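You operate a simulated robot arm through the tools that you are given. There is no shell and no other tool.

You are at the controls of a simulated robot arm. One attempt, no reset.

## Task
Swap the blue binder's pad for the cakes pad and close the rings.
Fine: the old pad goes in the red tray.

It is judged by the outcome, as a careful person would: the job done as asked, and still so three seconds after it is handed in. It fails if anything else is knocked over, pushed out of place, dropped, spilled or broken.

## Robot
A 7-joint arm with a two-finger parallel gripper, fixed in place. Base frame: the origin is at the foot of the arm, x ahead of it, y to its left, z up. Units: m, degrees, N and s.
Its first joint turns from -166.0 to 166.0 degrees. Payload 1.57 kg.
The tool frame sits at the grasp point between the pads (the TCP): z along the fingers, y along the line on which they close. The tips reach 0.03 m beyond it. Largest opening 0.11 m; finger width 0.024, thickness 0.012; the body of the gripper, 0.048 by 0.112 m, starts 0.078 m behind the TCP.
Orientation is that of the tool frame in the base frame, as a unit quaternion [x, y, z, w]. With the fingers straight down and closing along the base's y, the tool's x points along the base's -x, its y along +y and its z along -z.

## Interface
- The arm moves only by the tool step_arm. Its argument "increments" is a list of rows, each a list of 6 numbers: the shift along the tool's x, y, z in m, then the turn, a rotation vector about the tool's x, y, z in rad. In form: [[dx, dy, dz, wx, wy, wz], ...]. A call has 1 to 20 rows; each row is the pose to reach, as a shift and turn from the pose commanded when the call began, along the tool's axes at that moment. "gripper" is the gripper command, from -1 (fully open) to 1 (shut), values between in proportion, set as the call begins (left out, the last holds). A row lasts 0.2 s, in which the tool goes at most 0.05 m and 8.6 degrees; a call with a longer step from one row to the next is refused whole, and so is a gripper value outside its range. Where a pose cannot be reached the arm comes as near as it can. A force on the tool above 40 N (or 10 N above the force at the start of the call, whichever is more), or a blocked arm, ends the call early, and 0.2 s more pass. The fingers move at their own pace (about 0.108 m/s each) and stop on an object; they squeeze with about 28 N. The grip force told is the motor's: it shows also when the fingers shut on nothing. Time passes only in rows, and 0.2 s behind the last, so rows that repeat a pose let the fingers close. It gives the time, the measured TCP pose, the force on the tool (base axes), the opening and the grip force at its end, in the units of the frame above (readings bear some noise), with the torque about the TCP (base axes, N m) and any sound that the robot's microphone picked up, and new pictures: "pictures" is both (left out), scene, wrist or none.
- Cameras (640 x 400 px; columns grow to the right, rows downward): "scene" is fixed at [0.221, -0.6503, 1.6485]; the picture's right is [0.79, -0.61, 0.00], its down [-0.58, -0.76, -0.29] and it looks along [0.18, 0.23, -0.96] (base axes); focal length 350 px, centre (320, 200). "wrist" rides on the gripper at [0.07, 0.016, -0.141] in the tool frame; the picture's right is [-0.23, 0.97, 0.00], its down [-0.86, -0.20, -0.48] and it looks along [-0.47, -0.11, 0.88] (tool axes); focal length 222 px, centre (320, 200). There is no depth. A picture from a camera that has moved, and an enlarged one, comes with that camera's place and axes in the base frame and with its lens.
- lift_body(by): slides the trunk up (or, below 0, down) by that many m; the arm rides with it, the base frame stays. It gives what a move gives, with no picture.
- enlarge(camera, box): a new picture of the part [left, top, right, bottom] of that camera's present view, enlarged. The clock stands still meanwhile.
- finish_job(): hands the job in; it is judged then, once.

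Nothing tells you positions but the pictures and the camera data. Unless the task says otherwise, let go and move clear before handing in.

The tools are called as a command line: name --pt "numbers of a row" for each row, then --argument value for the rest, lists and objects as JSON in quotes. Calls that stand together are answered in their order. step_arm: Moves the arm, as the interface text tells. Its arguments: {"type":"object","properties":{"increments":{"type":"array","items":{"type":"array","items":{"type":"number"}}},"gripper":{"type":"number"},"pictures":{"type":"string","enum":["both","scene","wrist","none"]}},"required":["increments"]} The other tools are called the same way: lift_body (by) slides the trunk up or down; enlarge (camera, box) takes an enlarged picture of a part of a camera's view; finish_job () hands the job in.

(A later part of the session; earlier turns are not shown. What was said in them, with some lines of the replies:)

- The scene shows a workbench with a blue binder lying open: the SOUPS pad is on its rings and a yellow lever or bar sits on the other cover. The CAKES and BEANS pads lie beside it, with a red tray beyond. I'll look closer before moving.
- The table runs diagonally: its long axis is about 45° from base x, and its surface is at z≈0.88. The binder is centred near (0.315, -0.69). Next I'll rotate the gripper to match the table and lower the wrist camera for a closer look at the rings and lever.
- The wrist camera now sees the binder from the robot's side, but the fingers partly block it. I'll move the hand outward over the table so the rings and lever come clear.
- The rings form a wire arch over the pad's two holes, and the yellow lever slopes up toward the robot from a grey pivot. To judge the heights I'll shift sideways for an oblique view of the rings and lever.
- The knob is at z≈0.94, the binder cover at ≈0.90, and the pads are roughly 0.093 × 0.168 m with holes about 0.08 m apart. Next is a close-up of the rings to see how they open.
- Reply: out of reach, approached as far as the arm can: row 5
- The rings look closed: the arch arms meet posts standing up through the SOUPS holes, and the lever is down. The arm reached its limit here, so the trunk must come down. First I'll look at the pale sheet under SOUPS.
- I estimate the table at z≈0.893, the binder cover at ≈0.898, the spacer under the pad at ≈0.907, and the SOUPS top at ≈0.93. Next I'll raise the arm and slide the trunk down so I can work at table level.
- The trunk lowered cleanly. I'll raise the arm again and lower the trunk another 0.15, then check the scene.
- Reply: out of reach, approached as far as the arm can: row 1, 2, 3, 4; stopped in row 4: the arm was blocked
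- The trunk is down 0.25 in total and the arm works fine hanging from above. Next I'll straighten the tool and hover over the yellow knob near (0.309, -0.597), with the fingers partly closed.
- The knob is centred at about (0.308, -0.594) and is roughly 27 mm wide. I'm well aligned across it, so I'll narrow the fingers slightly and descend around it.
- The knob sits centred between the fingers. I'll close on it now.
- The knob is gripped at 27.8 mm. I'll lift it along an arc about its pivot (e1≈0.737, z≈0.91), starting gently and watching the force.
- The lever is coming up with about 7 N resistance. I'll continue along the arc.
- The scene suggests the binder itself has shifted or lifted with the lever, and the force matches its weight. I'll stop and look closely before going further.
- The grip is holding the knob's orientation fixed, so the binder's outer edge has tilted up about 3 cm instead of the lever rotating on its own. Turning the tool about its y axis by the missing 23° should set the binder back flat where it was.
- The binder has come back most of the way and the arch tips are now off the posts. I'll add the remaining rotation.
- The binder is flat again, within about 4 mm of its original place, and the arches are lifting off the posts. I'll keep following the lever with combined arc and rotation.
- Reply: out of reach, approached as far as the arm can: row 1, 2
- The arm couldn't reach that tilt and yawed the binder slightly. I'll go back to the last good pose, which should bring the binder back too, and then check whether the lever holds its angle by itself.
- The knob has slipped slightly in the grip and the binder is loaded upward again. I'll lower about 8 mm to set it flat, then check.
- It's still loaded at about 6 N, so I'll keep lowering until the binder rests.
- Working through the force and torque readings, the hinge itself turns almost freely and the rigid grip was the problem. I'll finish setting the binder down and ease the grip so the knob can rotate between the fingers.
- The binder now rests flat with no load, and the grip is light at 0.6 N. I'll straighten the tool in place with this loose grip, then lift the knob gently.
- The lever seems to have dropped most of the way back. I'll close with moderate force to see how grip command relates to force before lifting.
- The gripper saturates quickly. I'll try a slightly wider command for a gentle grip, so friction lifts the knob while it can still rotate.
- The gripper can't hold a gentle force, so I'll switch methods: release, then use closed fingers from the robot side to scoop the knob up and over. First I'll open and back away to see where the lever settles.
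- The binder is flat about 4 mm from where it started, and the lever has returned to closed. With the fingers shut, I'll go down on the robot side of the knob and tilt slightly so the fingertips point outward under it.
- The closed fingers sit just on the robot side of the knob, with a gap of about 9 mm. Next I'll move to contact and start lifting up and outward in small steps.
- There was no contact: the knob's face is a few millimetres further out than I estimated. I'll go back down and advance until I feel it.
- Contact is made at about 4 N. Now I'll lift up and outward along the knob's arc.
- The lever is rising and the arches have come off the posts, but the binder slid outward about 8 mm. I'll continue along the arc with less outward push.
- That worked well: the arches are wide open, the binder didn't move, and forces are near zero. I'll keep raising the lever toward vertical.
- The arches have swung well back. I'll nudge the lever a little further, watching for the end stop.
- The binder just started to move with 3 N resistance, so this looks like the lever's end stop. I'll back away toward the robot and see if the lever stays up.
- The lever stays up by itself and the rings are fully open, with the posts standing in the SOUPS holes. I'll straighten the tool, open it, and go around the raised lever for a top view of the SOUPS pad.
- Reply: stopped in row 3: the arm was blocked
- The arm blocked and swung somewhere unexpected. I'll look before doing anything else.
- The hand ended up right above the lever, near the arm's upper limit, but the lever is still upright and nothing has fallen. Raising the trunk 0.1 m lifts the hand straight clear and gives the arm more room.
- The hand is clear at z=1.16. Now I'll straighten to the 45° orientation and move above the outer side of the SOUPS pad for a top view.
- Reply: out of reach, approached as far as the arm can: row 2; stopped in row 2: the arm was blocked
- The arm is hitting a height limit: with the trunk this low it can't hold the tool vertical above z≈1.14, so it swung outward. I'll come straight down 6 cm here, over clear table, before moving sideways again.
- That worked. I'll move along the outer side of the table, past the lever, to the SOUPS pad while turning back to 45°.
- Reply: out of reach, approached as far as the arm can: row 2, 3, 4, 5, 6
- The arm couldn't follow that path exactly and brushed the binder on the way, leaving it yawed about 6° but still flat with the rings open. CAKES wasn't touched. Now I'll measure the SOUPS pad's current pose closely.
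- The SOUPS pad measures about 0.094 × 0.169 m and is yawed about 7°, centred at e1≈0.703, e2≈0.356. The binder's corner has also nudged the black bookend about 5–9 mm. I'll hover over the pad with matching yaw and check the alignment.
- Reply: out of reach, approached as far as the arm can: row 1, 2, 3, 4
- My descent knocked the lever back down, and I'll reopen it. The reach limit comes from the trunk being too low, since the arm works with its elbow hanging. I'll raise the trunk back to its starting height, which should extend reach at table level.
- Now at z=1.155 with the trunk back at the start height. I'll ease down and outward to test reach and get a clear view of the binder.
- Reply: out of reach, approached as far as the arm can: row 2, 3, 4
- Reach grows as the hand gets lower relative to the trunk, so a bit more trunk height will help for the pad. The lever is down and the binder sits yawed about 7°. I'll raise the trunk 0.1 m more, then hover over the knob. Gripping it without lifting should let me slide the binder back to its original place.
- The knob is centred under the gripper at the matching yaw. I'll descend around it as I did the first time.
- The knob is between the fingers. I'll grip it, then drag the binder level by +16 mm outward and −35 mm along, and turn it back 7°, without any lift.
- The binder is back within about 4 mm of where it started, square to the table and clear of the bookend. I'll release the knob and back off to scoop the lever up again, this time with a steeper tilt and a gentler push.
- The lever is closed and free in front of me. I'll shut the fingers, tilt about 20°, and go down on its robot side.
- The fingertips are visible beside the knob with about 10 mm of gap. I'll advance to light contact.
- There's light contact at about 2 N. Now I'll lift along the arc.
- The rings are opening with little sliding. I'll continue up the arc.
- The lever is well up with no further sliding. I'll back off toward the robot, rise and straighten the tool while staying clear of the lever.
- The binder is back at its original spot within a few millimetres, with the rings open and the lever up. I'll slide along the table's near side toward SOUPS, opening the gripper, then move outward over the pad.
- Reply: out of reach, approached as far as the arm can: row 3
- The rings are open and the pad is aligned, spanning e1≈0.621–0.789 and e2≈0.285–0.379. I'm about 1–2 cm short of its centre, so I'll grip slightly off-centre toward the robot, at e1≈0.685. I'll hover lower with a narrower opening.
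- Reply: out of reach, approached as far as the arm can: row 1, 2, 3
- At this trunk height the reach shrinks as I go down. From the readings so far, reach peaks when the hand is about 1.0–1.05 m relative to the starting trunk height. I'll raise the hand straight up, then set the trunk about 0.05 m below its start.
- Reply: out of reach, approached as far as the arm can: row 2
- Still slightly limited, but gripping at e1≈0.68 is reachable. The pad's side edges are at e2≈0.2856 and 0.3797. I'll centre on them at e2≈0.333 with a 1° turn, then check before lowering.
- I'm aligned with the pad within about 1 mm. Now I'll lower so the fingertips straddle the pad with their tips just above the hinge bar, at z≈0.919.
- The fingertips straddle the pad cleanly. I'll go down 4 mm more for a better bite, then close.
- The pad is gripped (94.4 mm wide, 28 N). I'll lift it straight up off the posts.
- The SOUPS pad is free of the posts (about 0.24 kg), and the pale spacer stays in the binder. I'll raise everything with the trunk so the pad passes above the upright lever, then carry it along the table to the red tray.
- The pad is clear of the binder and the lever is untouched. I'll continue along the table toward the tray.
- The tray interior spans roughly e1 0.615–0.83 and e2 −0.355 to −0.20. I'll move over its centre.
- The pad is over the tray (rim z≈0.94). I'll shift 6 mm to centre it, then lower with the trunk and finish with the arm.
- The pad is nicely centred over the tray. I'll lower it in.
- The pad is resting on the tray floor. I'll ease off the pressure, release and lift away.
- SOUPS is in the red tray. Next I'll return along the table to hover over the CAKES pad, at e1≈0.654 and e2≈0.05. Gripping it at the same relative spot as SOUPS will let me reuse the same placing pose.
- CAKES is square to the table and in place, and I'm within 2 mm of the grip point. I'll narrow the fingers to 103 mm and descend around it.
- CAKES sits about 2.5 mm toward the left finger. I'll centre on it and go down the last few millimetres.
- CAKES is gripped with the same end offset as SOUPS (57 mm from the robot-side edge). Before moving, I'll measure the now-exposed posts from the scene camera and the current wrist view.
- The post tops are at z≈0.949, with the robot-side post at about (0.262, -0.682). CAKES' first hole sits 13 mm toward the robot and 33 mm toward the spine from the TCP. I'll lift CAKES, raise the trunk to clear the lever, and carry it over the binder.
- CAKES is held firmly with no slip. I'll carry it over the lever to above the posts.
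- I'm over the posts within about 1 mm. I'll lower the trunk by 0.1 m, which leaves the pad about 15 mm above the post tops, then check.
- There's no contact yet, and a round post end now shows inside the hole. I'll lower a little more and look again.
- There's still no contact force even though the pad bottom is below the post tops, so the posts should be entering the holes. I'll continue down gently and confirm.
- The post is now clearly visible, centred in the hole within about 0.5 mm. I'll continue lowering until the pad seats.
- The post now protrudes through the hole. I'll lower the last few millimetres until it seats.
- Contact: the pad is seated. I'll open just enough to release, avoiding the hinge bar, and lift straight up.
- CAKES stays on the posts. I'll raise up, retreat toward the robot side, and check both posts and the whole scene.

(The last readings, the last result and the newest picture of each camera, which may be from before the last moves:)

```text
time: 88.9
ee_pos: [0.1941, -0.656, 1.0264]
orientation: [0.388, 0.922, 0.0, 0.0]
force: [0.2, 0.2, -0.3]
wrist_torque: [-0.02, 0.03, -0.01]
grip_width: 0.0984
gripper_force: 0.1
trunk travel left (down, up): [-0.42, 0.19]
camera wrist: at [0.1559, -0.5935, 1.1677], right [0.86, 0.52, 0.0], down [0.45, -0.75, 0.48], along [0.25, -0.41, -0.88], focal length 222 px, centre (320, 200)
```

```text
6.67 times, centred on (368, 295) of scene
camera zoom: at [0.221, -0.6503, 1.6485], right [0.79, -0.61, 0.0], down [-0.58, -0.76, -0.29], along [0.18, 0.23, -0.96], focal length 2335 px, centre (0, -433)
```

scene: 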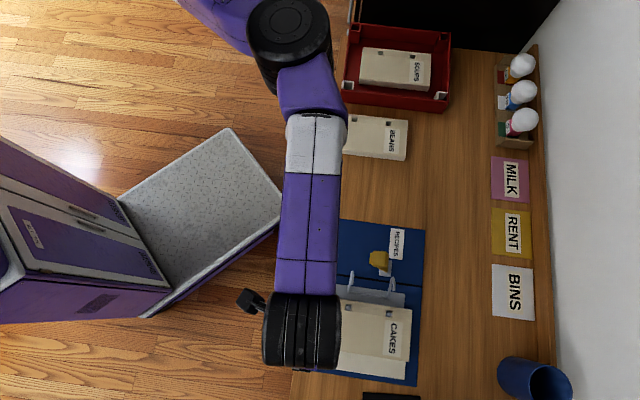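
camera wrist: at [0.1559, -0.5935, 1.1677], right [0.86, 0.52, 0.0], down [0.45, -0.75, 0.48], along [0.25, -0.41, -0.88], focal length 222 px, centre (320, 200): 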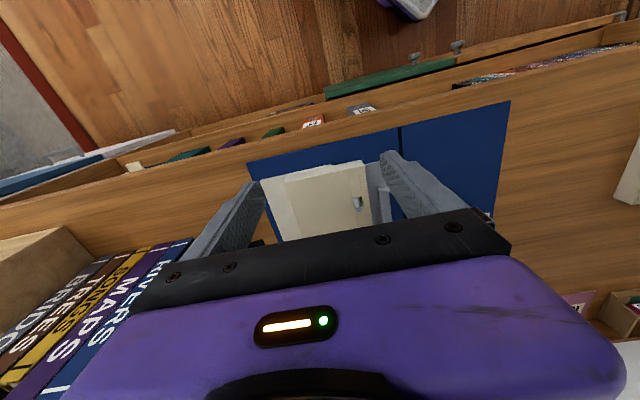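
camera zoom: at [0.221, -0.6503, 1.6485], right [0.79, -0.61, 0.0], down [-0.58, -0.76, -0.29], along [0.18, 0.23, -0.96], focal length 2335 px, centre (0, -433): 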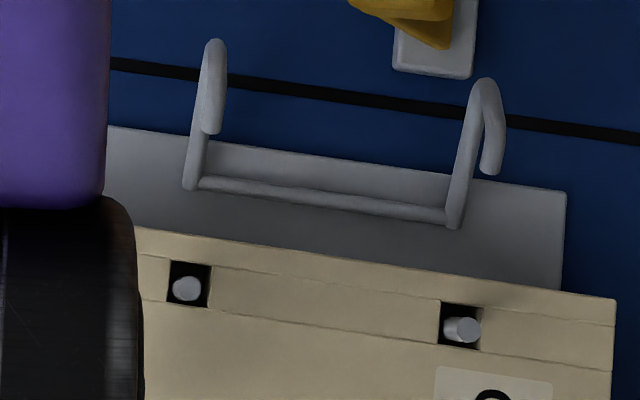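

Both posts are cleanly through CAKES' holes. Next I'll close the rings by pressing the lever down from directly above with shut fingers, which shouldn't slide the binder. First I'll move above the lever via the near side.

step_arm --pt "0.0 0.03 -0.02 0 0 0" --pt "0.0 0.06 -0.04 0 0 0" --pt "0.0 0.09 -0.055 0 0 0" --pt "0.0 0.121 -0.06 0 0 -0.015" --gripper 1 --pictures "none"

step_arm --pt "-0.03 0 0 0 0 0" --pt "-0.06 0 0 0 0 0" --pt "-0.085 0 0 0 0 0" --gripper 1 --pictures "both"

enlarge --camera "wrist" --box '[200, 80, 440, 230]'

```text
time: 89.9
ee_pos: [0.2803, -0.572, 1.088]
orientation: [0.384, 0.923, 0.001, -0.001]
force: [0.0, -0.4, 0.0]
wrist_torque: [0.0, -0.02, -0.01]
grip_width: 0.0004
gripper_force: 21.2
trunk travel left (down, up): [-0.42, 0.19]
```

```text
time: 90.7
ee_pos: [0.3408, -0.6312, 1.0857]
orientation: [0.382, 0.924, -0.001, 0.0]
force: [-0.1, 0.6, 0.3]
wrist_torque: [-0.01, 0.01, 0.04]
grip_width: 0.0001
gripper_force: 21.2
trunk travel left (down, up): [-0.42, 0.19]
camera wrist: at [0.302, -0.5695, 1.2275], right [0.85, 0.53, 0.0], down [0.46, -0.74, 0.48], along [0.25, -0.41, -0.88], focal length 222 px, centre (320, 200)
```

scene: 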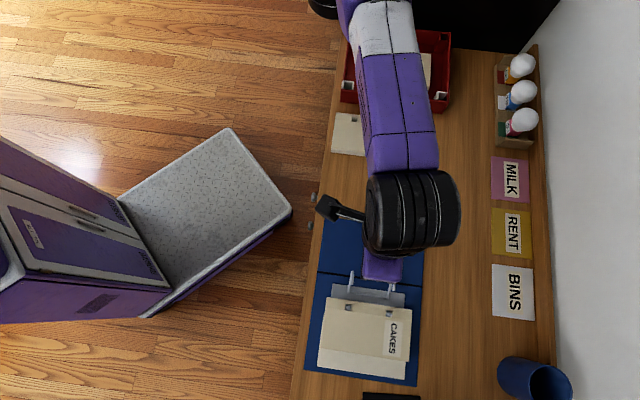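
wrist: 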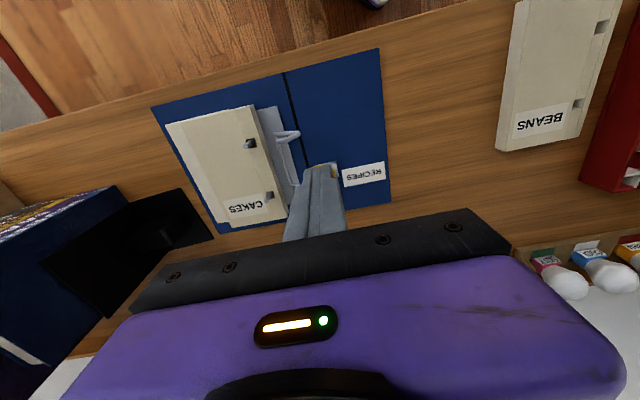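

```text
2.67 times, centred on (320, 155) of wrist
camera zoom: at [0.302, -0.5695, 1.2275], right [0.85, 0.53, 0.0], down [0.46, -0.74, 0.48], along [0.25, -0.41, -0.88], focal length 592 px, centre (320, 320)
```

zoom: 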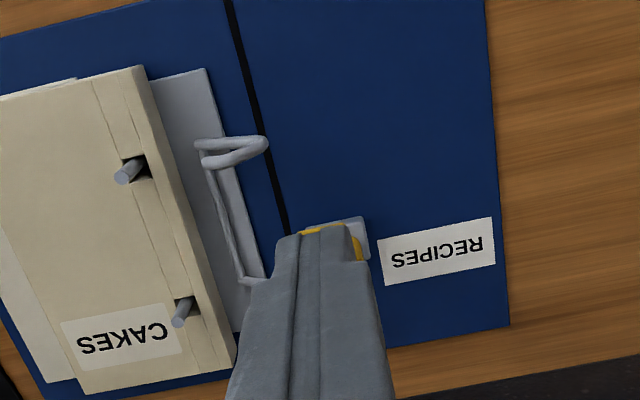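

The shut fingers are right above the raised knob. I'll press down, following the knob's arc toward the robot.

step_arm --pt "0 0 0.02 0 0 0" --pt "0.0 0 0.031 0 0 0" --pt "0.007 0 0.038 0 0 0" --pt "0.015 0 0.044 0 0 0" --gripper 1 --pictures "none"

enlarge --camera "scene" --box '[310, 220, 430, 340]'

enlarge --camera "wrist" --box '[200, 80, 440, 230]'

```text
time: 91.7
ee_pos: [0.3282, -0.6223, 1.043]
orientation: [0.382, 0.924, -0.001, 0.0]
force: [1.2, -0.5, 0.2]
wrist_torque: [-0.01, 0.02, -0.01]
grip_width: 0.0
gripper_force: 21.4
trunk travel left (down, up): [-0.42, 0.19]
```

```text
3.33 times, centred on (370, 280) of scene
camera zoom: at [0.221, -0.6503, 1.6485], right [0.79, -0.61, 0.0], down [-0.58, -0.76, -0.29], along [0.18, 0.23, -0.96], focal length 1168 px, centre (153, -67)
```

zoom: 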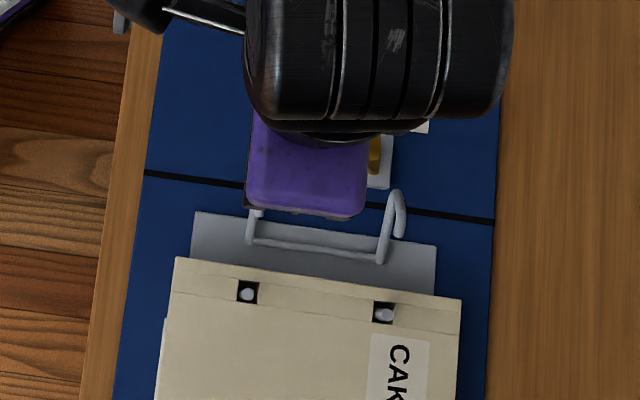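

```text
2.67 times, centred on (320, 155) of wrist
camera zoom: at [0.2896, -0.5607, 1.1842], right [0.85, 0.53, 0.0], down [0.46, -0.74, 0.48], along [0.25, -0.41, -0.88], focal length 592 px, centre (320, 320)
```

zoom: 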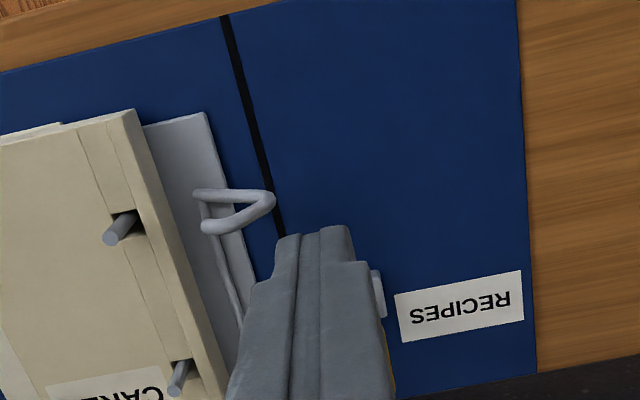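

No contact: I moved toward the robot too soon and am in front of the knob. I'll go back up and outward to land squarely on top of it.

step_arm --pt "0 0 -0.03 0 0 0" --pt "-0.015 0.001 -0.032 0 0 0" --pt "-0.03 0.001 -0.032 0 0 0" --pt "-0.03 0.001 -0.015 0 0 0" --pt "-0.03 0.001 -0.01 0 0 0" --gripper 1 --pictures "none"

enlarge --camera "wrist" --box '[200, 80, 440, 230]'

enlarge --camera "scene" --box '[310, 220, 430, 340]'

```text
time: 92.9
ee_pos: [0.3491, -0.6427, 1.058]
orientation: [0.381, 0.924, -0.002, 0.001]
force: [-0.5, 11.0, 32.7]
wrist_torque: [0.13, -0.35, -0.06]
grip_width: 0.0
gripper_force: 21.3
trunk travel left (down, up): [-0.42, 0.19]
```

```text
2.67 times, centred on (320, 155) of wrist
camera zoom: at [0.3103, -0.5805, 1.199], right [0.85, 0.53, 0.0], down [0.46, -0.74, 0.48], along [0.25, -0.41, -0.88], focal length 592 px, centre (320, 320)
```

zoom: 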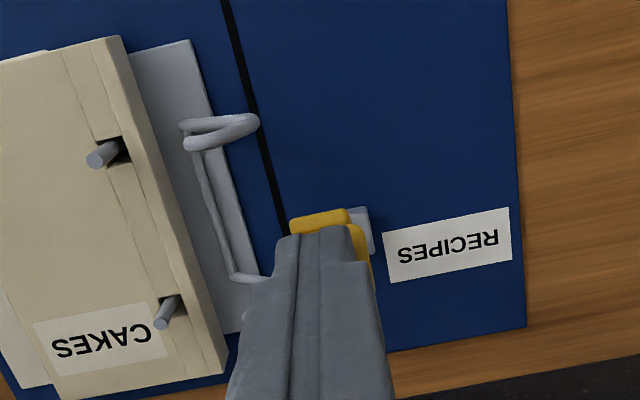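

```text
3.33 times, centred on (370, 280) of scene
camera zoom: at [0.221, -0.6503, 1.6485], right [0.79, -0.61, 0.0], down [-0.58, -0.76, -0.29], along [0.18, 0.23, -0.96], focal length 1168 px, centre (153, -67)
```

zoom: 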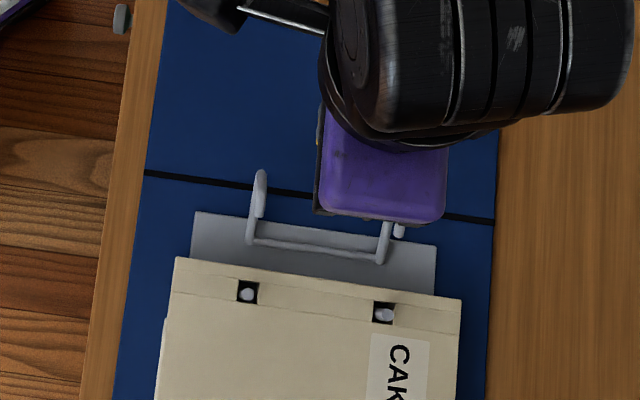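

I'm pressing 33 N on the wrong half of the knob, so I'll back off at once. A light horizontal push from the outer side near the top has far better leverage. I'll rise with the trunk and then move outward past the lever.

lift_body --by 0.05

step_arm --pt "-0.02 0 0.0 0 0 0" --pt "-0.045 0 0.0 0 0 0" --gripper 1 --pictures "both"

enlarge --camera "wrist" --box '[200, 80, 440, 230]'

```text
time: 93.9
ee_pos: [0.3488, -0.6441, 1.1024]
orientation: [0.382, 0.924, -0.001, 0.0]
force: [-0.8, -0.6, -0.7]
wrist_torque: [0.0, 0.02, 0.01]
grip_width: 0.0
gripper_force: 21.4
trunk travel left (down, up): [-0.47, 0.14]
```

```text
time: 94.5
ee_pos: [0.3808, -0.6753, 1.1035]
orientation: [0.383, 0.924, -0.001, -0.001]
force: [-1.0, 0.7, 0.1]
wrist_torque: [0.0, 0.02, -0.01]
grip_width: 0.0002
gripper_force: 21.0
trunk travel left (down, up): [-0.47, 0.14]
camera wrist: at [0.3428, -0.6132, 1.2447], right [0.85, 0.53, 0.0], down [0.46, -0.75, 0.48], along [0.25, -0.41, -0.88], focal length 222 px, centre (320, 200)
```

scene: 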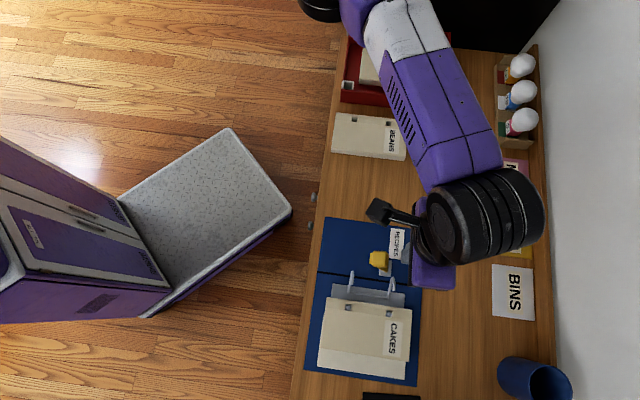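
wrist: 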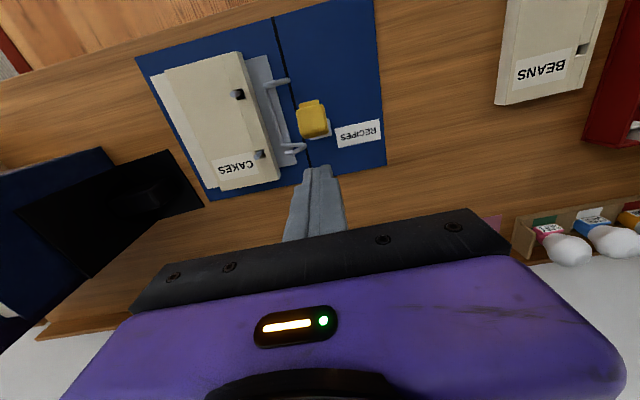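

```text
2.67 times, centred on (320, 155) of wrist
camera zoom: at [0.3428, -0.6132, 1.2447], right [0.85, 0.53, 0.0], down [0.46, -0.75, 0.48], along [0.25, -0.41, -0.88], focal length 592 px, centre (320, 320)
```

zoom: 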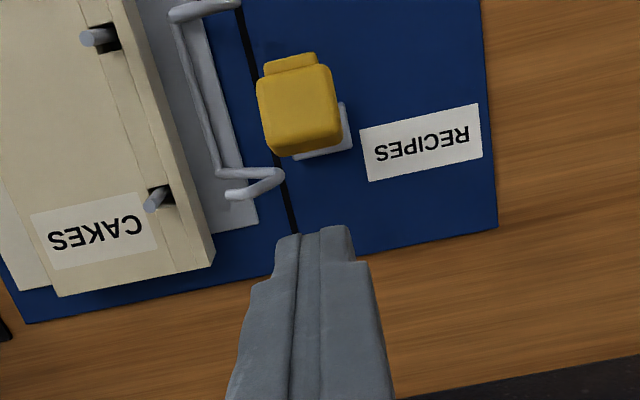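

The fingers are now on the outer side of the upright lever with about 14 mm of gap. I'll descend beside the knob and then push gently toward the robot.

step_arm --pt "0 0.001 0.03 0 0 0" --pt "0 0.001 0.06 0 0 0" --pt "0 0.001 0.083 0 0 0" --gripper 1 --pictures "none"

enlarge --camera "wrist" --box '[200, 80, 440, 230]'

```text
time: 95.3
ee_pos: [0.3823, -0.6742, 1.021]
orientation: [0.382, 0.924, -0.001, -0.001]
force: [-0.9, -0.3, 0.3]
wrist_torque: [-0.02, 0.03, 0.02]
grip_width: 0.0001
gripper_force: 21.2
trunk travel left (down, up): [-0.47, 0.14]
```

```text
2.67 times, centred on (320, 155) of wrist
camera zoom: at [0.3439, -0.6118, 1.1614], right [0.85, 0.53, 0.0], down [0.47, -0.74, 0.48], along [0.25, -0.41, -0.88], focal length 592 px, centre (320, 320)
```

zoom: 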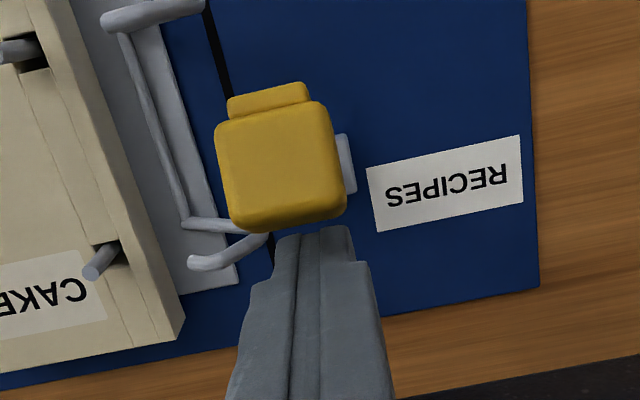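

step_arm --pt "0.012 0 0 0 0 0" --pt "0.02 0 0 0 0 0" --pt "0.028 0 0 0 0 0" --pt "0.036 0 0 0 0 0" --gripper 1 --pictures "none"

enlarge --camera "scene" --box '[310, 220, 430, 340]'

enlarge --camera "wrist" --box '[200, 80, 440, 230]'

```text
time: 96.3
ee_pos: [0.3561, -0.6501, 1.0213]
orientation: [0.382, 0.924, 0.0, 0.0]
force: [-0.1, -0.4, 0.2]
wrist_torque: [0.02, -0.01, 0.0]
grip_width: 0.0
gripper_force: 20.9
trunk travel left (down, up): [-0.47, 0.14]
```

```text
3.33 times, centred on (370, 280) of scene
camera zoom: at [0.221, -0.6503, 1.6485], right [0.79, -0.61, 0.0], down [-0.58, -0.76, -0.29], along [0.18, 0.23, -0.96], focal length 1168 px, centre (153, -67)
```

zoom: 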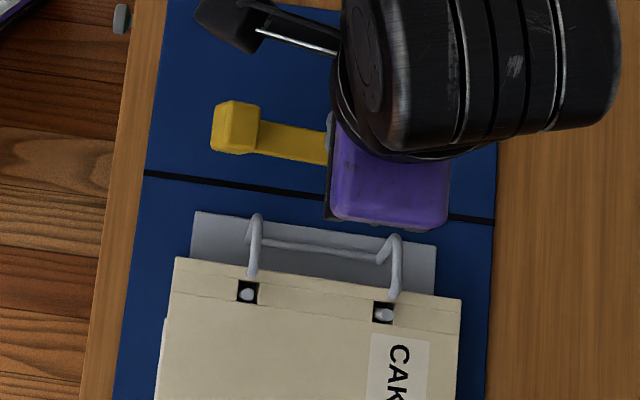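

```text
2.67 times, centred on (320, 155) of wrist
camera zoom: at [0.3179, -0.587, 1.1621], right [0.85, 0.53, 0.0], down [0.46, -0.74, 0.48], along [0.25, -0.41, -0.88], focal length 592 px, centre (320, 320)
```

zoom: 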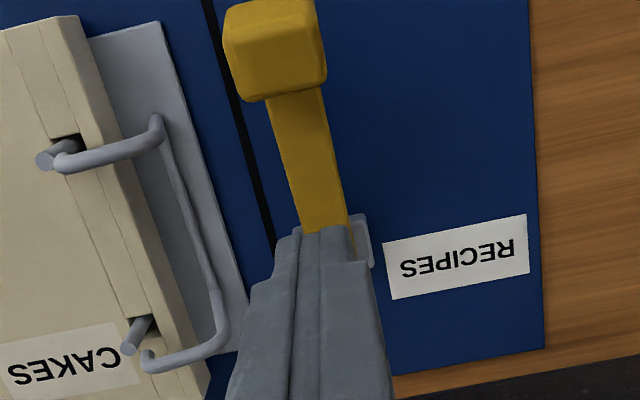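

The lever tipped over easily and the arches dropped nearly onto the posts without moving the binder. They aren't fully closed yet, so I'll move over the knob and press it down.

step_arm --pt "0.015 0 -0.015 0 0 0" --pt "0.045 0 -0.015 0 0 0" --pt "0.073 0 -0.015 0 0 0" --pt "0.073 0 0.0 0 0 0" --gripper 1 --pictures "none"

enlarge --camera "wrist" --box '[200, 80, 440, 230]'

enlarge --camera "scene" --box '[310, 220, 430, 340]'

```text
time: 97.3
ee_pos: [0.3026, -0.5983, 1.019]
orientation: [0.382, 0.924, -0.001, 0.0]
force: [0.3, -0.1, -0.3]
wrist_torque: [-0.03, -0.01, 0.0]
grip_width: 0.0001
gripper_force: 21.2
trunk travel left (down, up): [-0.47, 0.14]
```

```text
2.67 times, centred on (320, 155) of wrist
camera zoom: at [0.2646, -0.5366, 1.1595], right [0.85, 0.53, 0.0], down [0.47, -0.74, 0.48], along [0.25, -0.41, -0.88], focal length 592 px, centre (320, 320)
```

zoom: 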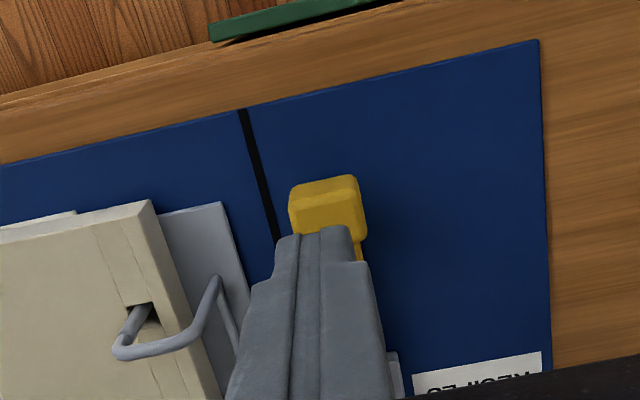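

```text
3.33 times, centred on (370, 280) of scene
camera zoom: at [0.221, -0.6503, 1.6485], right [0.79, -0.61, 0.0], down [-0.58, -0.76, -0.29], along [0.18, 0.23, -0.96], focal length 1168 px, centre (153, -67)
```

zoom: 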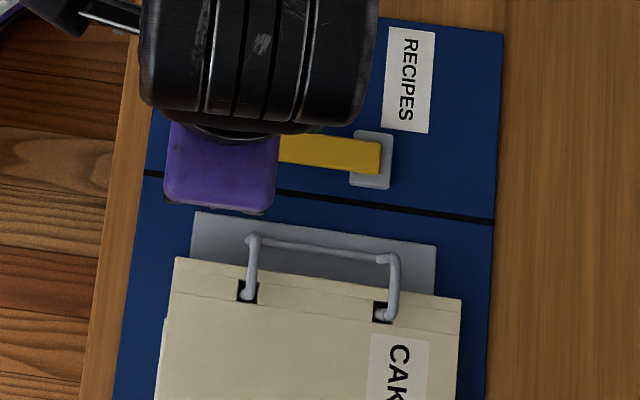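

The lever kept falling and the arches now rest on the posts. I'll press the knob down gently to make sure it's fully closed.

step_arm --pt "0 0 0.012 0 0 0" --pt "0 0 0.022 0 0 0" --pt "0 0 0.028 0 0 0" --pt "0 0 0.031 0 0 0" --gripper 1 --pictures "none"

```text
time: 98.3
ee_pos: [0.305, -0.5986, 0.9891]
orientation: [0.382, 0.924, 0.0, 0.0]
force: [-0.5, 0.1, -0.3]
wrist_torque: [-0.03, 0.0, -0.01]
grip_width: 0.0
gripper_force: 21.5
trunk travel left (down, up): [-0.47, 0.14]
```

step_arm --pt "0 0 0.003 0 0 0" --pt "0 0 0.006 0 0 0" --gripper 1 --pictures "none"

```text
time: 98.9
ee_pos: [0.3041, -0.5985, 0.9827]
orientation: [0.382, 0.924, -0.001, 0.0]
force: [-0.8, 0.4, -0.1]
wrist_torque: [0.04, 0.0, -0.02]
grip_width: 0.0003
gripper_force: 21.2
trunk travel left (down, up): [-0.47, 0.14]
```

step_arm --pt "0 0 0.003 0 0 0" --pt "0 0 0.005 0 0 0" --gripper 1 --pictures "wrist"

enlarge --camera "wrist" --box '[120, 80, 440, 280]'

```text
time: 99.5
ee_pos: [0.3037, -0.5979, 0.9776]
orientation: [0.382, 0.924, -0.001, 0.0]
force: [-0.3, -0.7, 0.0]
wrist_torque: [-0.01, 0.02, -0.01]
grip_width: 0.0001
gripper_force: 21.0
trunk travel left (down, up): [-0.47, 0.14]
camera wrist: at [0.2662, -0.5358, 1.1195], right [0.85, 0.53, 0.0], down [0.47, -0.74, 0.48], along [0.25, -0.41, -0.88], focal length 222 px, centre (320, 200)
```

wrist: 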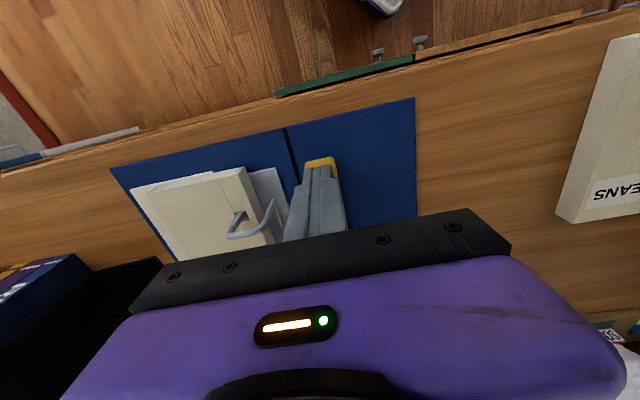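

```text
2.00 times, centred on (280, 180) of wrist
camera zoom: at [0.2662, -0.5358, 1.1195], right [0.85, 0.53, 0.0], down [0.47, -0.74, 0.48], along [0.25, -0.41, -0.88], focal length 444 px, centre (400, 240)
```

zoom: 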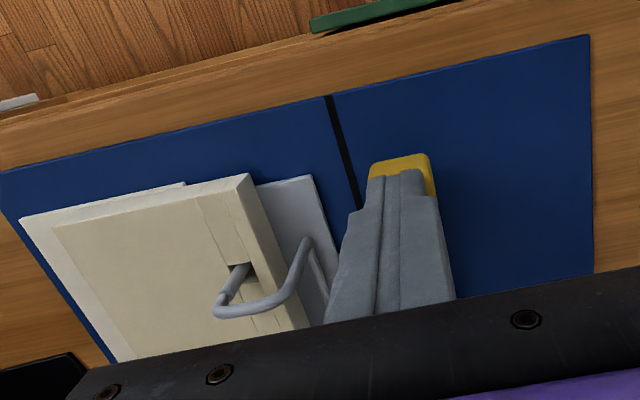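

step_arm --pt "0 0 0.003 0 0 0" --pt "0 0 0.006 0 0 0" --gripper 1 --pictures "none"

```text
time: 100.1
ee_pos: [0.3047, -0.597, 0.976]
orientation: [0.382, 0.924, -0.002, 0.0]
force: [0.0, 10.2, 38.4]
wrist_torque: [0.01, -0.29, 0.07]
grip_width: 0.0
gripper_force: 21.3
trunk travel left (down, up): [-0.47, 0.14]
```

There's firm resistance at the stop: the lever is fully down. I'll release the pressure and rise clear.

step_arm --pt "0 0 -0.01 0 0 0" --pt "0 0 -0.04 0 0 0" --pt "0.03 0 -0.075 0 0 0" --pt "0.05 0 -0.1 0 0 0" --gripper 1 --pictures "both"

enlarge --camera "scene" --box '[310, 220, 430, 340]'

enlarge --camera "scene" --box '[320, 265, 416, 325]'

enlarge --camera "scene" --box '[290, 200, 450, 400]'

```text
time: 101.1
ee_pos: [0.2674, -0.5616, 1.0715]
orientation: [0.382, 0.924, 0.0, 0.0]
force: [-0.5, 0.9, -0.2]
wrist_torque: [0.01, 0.01, -0.01]
grip_width: 0.0002
gripper_force: 21.3
trunk travel left (down, up): [-0.47, 0.14]
camera wrist: at [0.2292, -0.4995, 1.2122], right [0.85, 0.53, 0.0], down [0.47, -0.74, 0.48], along [0.25, -0.41, -0.88], focal length 222 px, centre (320, 200)
```

scene: 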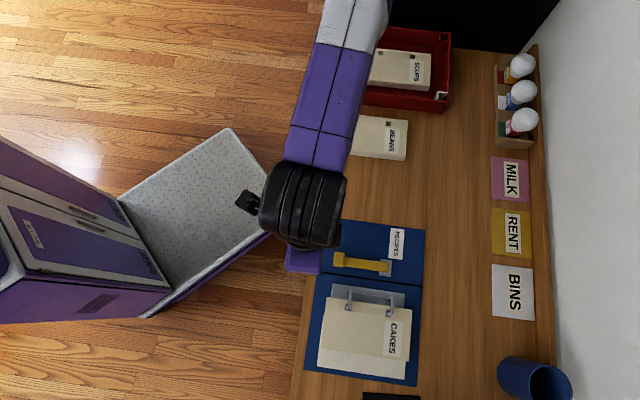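
wrist: 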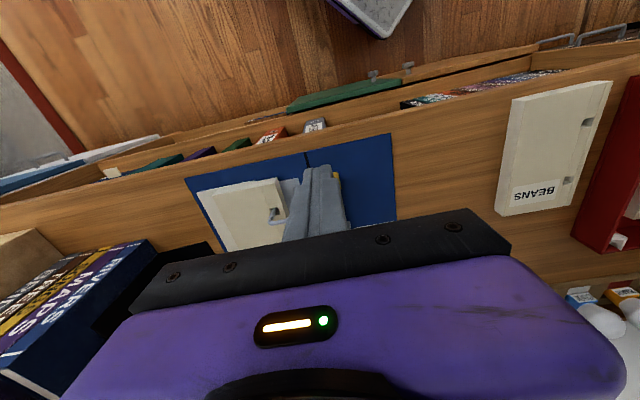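

```text
3.33 times, centred on (370, 280) of scene
camera zoom: at [0.221, -0.6503, 1.6485], right [0.79, -0.61, 0.0], down [-0.58, -0.76, -0.29], along [0.18, 0.23, -0.96], focal length 1168 px, centre (153, -67)
```

zoom: 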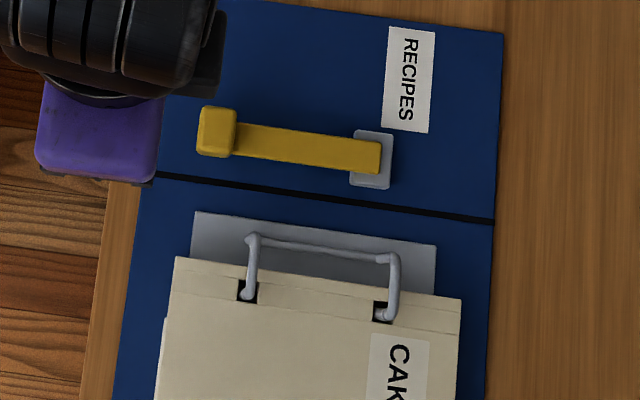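

```text
6.67 times, centred on (368, 295) of scene
camera zoom: at [0.221, -0.6503, 1.6485], right [0.79, -0.61, 0.0], down [-0.58, -0.76, -0.29], along [0.18, 0.23, -0.96], focal length 2335 px, centre (0, -433)
```

zoom: 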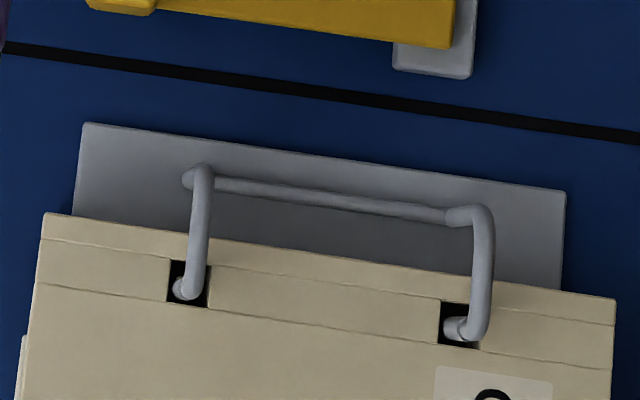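

```text
2.00 times, centred on (370, 300) of scene
camera zoom: at [0.221, -0.6503, 1.6485], right [0.79, -0.61, 0.0], down [-0.58, -0.76, -0.29], along [0.18, 0.23, -0.96], focal length 701 px, centre (220, 0)
```

zoom: 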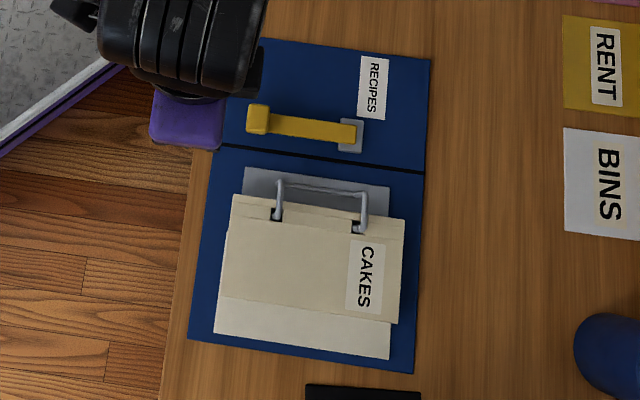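

The lever is down and the arches sit over both posts with CAKES on the rings, just as SOUPS was at the start. I'll move to the empty CAKES spot for an oblique look to confirm the rings really meet the posts.

step_arm --pt "0 0.04 0 0 0 0" --pt "0 0.08 0 0 0 0" --pt "-0.02 0.115 0.01 0 0 0" --pt "-0.055 0.14 0.02 0 0 0" --pt "-0.09 0.145 0.02 0 0 0" --pt "-0.12 0.145 0.03 0 0 0" --gripper 1 --pictures "both"

enlarge --camera "wrist" --box '[0, 60, 240, 210]'

enlarge --camera "wrist" --box '[60, 120, 220, 220]'

```text
time: 102.5
ee_pos: [0.4572, -0.5415, 1.0409]
orientation: [0.382, 0.924, -0.001, -0.001]
force: [-0.2, 0.9, -0.5]
wrist_torque: [-0.01, 0.02, 0.0]
grip_width: 0.0
gripper_force: 21.8
trunk travel left (down, up): [-0.47, 0.14]
camera wrist: at [0.4186, -0.481, 1.1818], right [0.85, 0.53, 0.0], down [0.47, -0.74, 0.48], along [0.25, -0.41, -0.88], focal length 222 px, centre (320, 200)
```

scene: 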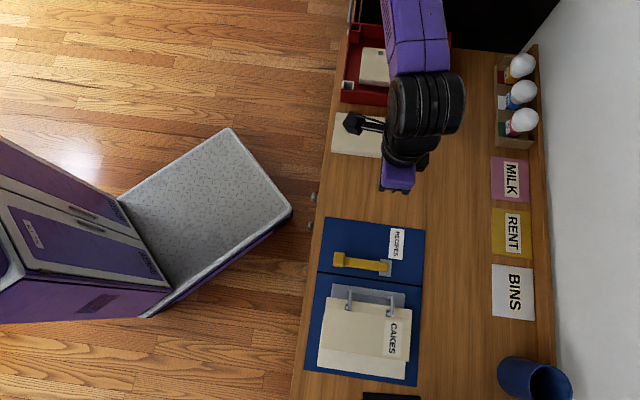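
wrist: 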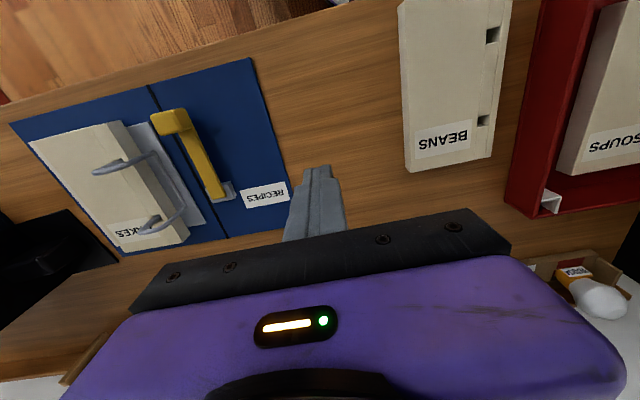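

```text
2.67 times, centred on (120, 135) of wrist
camera zoom: at [0.4186, -0.481, 1.1818], right [0.85, 0.53, 0.0], down [0.47, -0.74, 0.48], along [0.25, -0.41, -0.88], focal length 592 px, centre (853, 373)
```

zoom: 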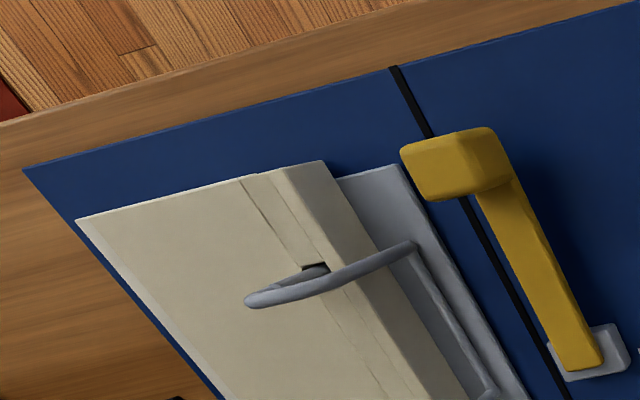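

```text
4.00 times, centred on (140, 170) of wrist
camera zoom: at [0.4186, -0.481, 1.1818], right [0.85, 0.53, 0.0], down [0.47, -0.74, 0.48], along [0.25, -0.41, -0.88], focal length 888 px, centre (1040, 320)
```

zoom: 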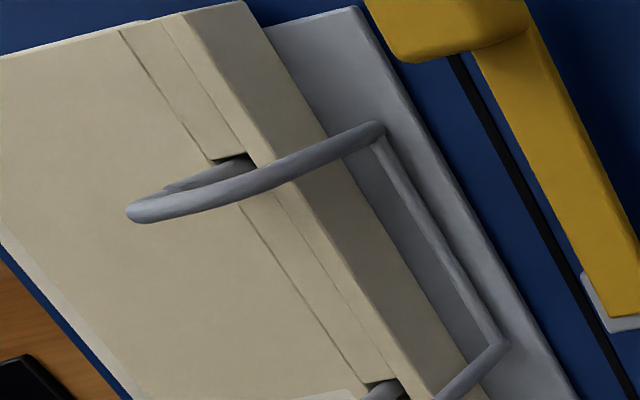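

From here the arches look the same as the original closed state. I'll take one more close look from above the rings, hovering well clear now that the lever is down.

step_arm --pt "0.004 -0.04 -0.01 0 0 0" --pt "0.008 -0.08 -0.015 0 0 0" --pt "0.012 -0.12 -0.015 0 0 0" --pt "0.016 -0.16 -0.015 0 0 0" --pt "0.016 -0.2 -0.015 0 0 0" --gripper 1 --pictures "wrist"

enlarge --camera "wrist" --box '[190, 70, 350, 170]'

enlarge --camera "wrist" --box '[190, 130, 350, 230]'

```text
time: 103.7
ee_pos: [0.3068, -0.6705, 1.0555]
orientation: [0.382, 0.924, -0.002, -0.001]
force: [0.6, -0.1, -0.2]
wrist_torque: [-0.02, 0.06, 0.0]
grip_width: 0.0
gripper_force: 20.8
trunk travel left (down, up): [-0.47, 0.14]
camera wrist: at [0.268, -0.6081, 1.1965], right [0.85, 0.53, 0.0], down [0.47, -0.74, 0.48], along [0.25, -0.41, -0.88], focal length 222 px, centre (320, 200)
```

wrist: 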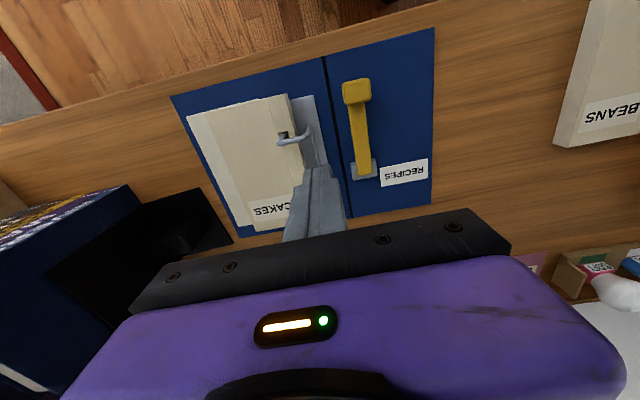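

```text
4.00 times, centred on (270, 120) of wrist
camera zoom: at [0.268, -0.6081, 1.1965], right [0.85, 0.53, 0.0], down [0.47, -0.74, 0.48], along [0.25, -0.41, -0.88], focal length 888 px, centre (520, 520)
```

zoom: 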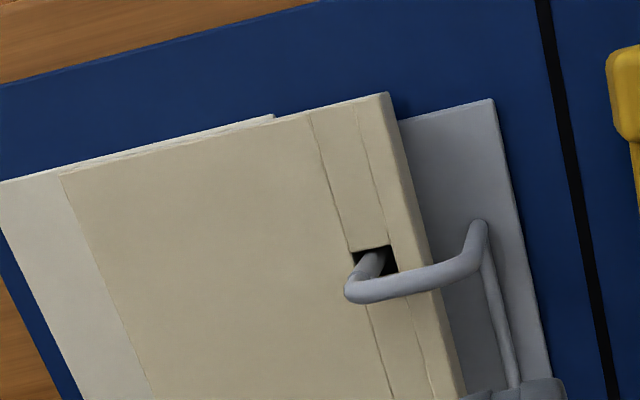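

```text
4.00 times, centred on (270, 180) of wrist
camera zoom: at [0.268, -0.6081, 1.1965], right [0.85, 0.53, 0.0], down [0.47, -0.74, 0.48], along [0.25, -0.41, -0.88], focal length 888 px, centre (520, 280)
```

zoom: 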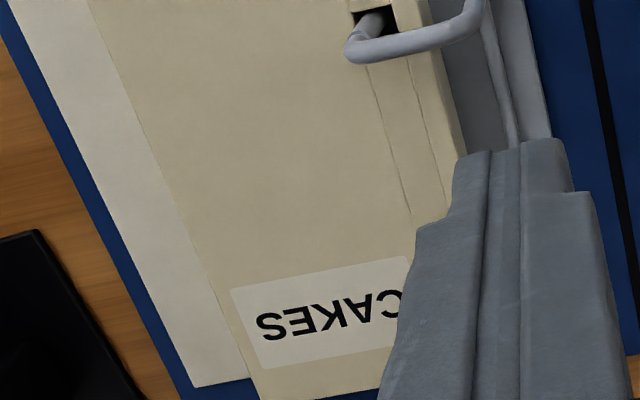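

The arch tip meets the post to form a closed ring through CAKES' hole. I'll retreat clear of the table and do a last check of the whole scene.

step_arm --pt "0.01 0 -0.02 0 0 0" --pt "0.04 0 -0.035 0 0 0" --pt "0.075 0 -0.04 0 0 0" --pt "0.1 0 -0.04 0 0 0" --pt "0.1 0 -0.04 0 0 0" --pt "0.1 0 -0.04 0 0 0" --gripper 1 --pictures "both"

enlarge --camera "scene" --box '[290, 200, 450, 400]'

enlarge --camera "scene" --box '[310, 0, 560, 220]'

```text
time: 105.1
ee_pos: [0.2334, -0.6036, 1.097]
orientation: [0.382, 0.924, -0.001, -0.001]
force: [-0.4, -0.1, -0.1]
wrist_torque: [0.0, 0.0, 0.0]
grip_width: 0.0
gripper_force: 21.2
trunk travel left (down, up): [-0.47, 0.14]
camera wrist: at [0.195, -0.5412, 1.2377], right [0.85, 0.53, 0.0], down [0.47, -0.74, 0.48], along [0.25, -0.41, -0.88], focal length 222 px, centre (320, 200)
```

scene: 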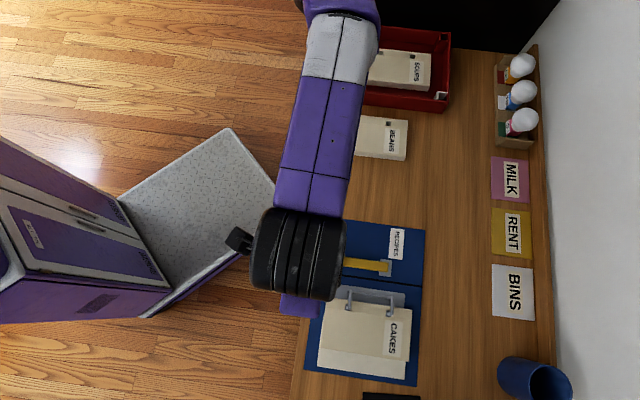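
wrist: 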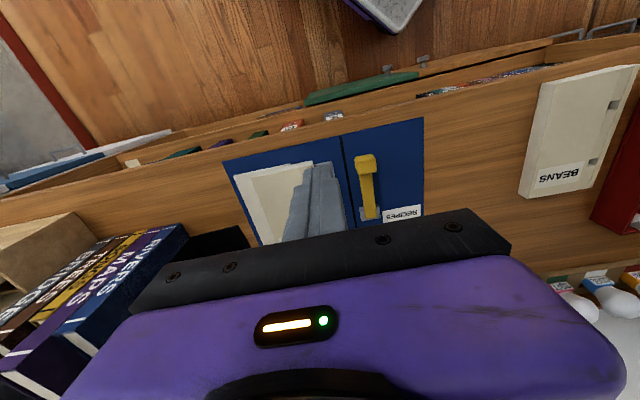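

```text
2.00 times, centred on (370, 300) of scene
camera zoom: at [0.221, -0.6503, 1.6485], right [0.79, -0.61, 0.0], down [-0.58, -0.76, -0.29], along [0.18, 0.23, -0.96], focal length 701 px, centre (220, 0)
```

zoom: 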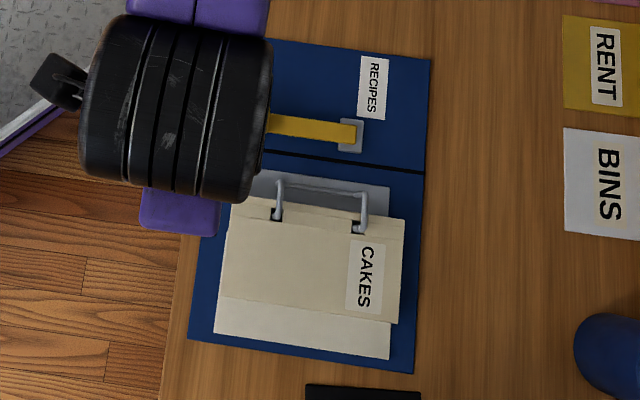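

```text
1.82 times, centred on (435, 110) of scene
camera zoom: at [0.221, -0.6503, 1.6485], right [0.79, -0.61, 0.0], down [-0.58, -0.76, -0.29], along [0.18, 0.23, -0.96], focal length 637 px, centre (111, 364)
```

zoom: 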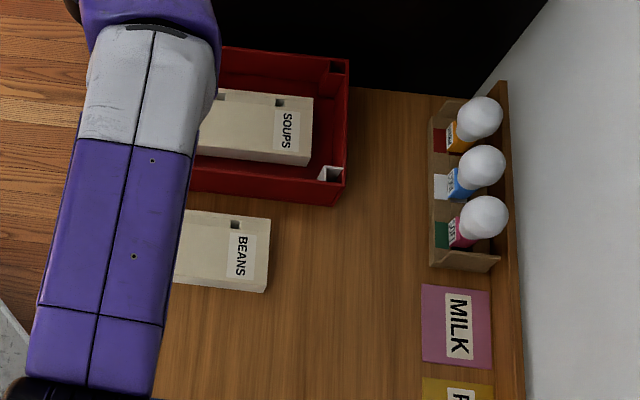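

CAKES is on the binder's posts with the rings closed and the lever fully down, and the old SOUPS pad is in the red tray. BEANS, the tray and the spice rack look untouched. The binder is back within a few millimetres of where it started. The black bookend got nudged: its near corner moved about 9 mm. The books beside it are still standing. The gripper is empty and clear, so I'm handing in.

finish_job

```text
The job is handed in.
```

The blue binder now holds the CAKES pad, with both rings closed and the lever fully down. The old SOUPS pad is lying flat in the red tray.

- **Bookend:** I bumped the binder partway through, and it pushed the black bookend by about 5 to 9 mm. The bookend is beyond the arm's reach there, so I left it as is. The books beside it are still standing.
- **Binder:** it slid and turned a few degrees while I worked the lever. I dragged it back to within a few millimetres of where it started.
- **Everything else:** in the final pictures, BEANS, the tray and the spice rack are where they were. Nothing was dropped or knocked over.
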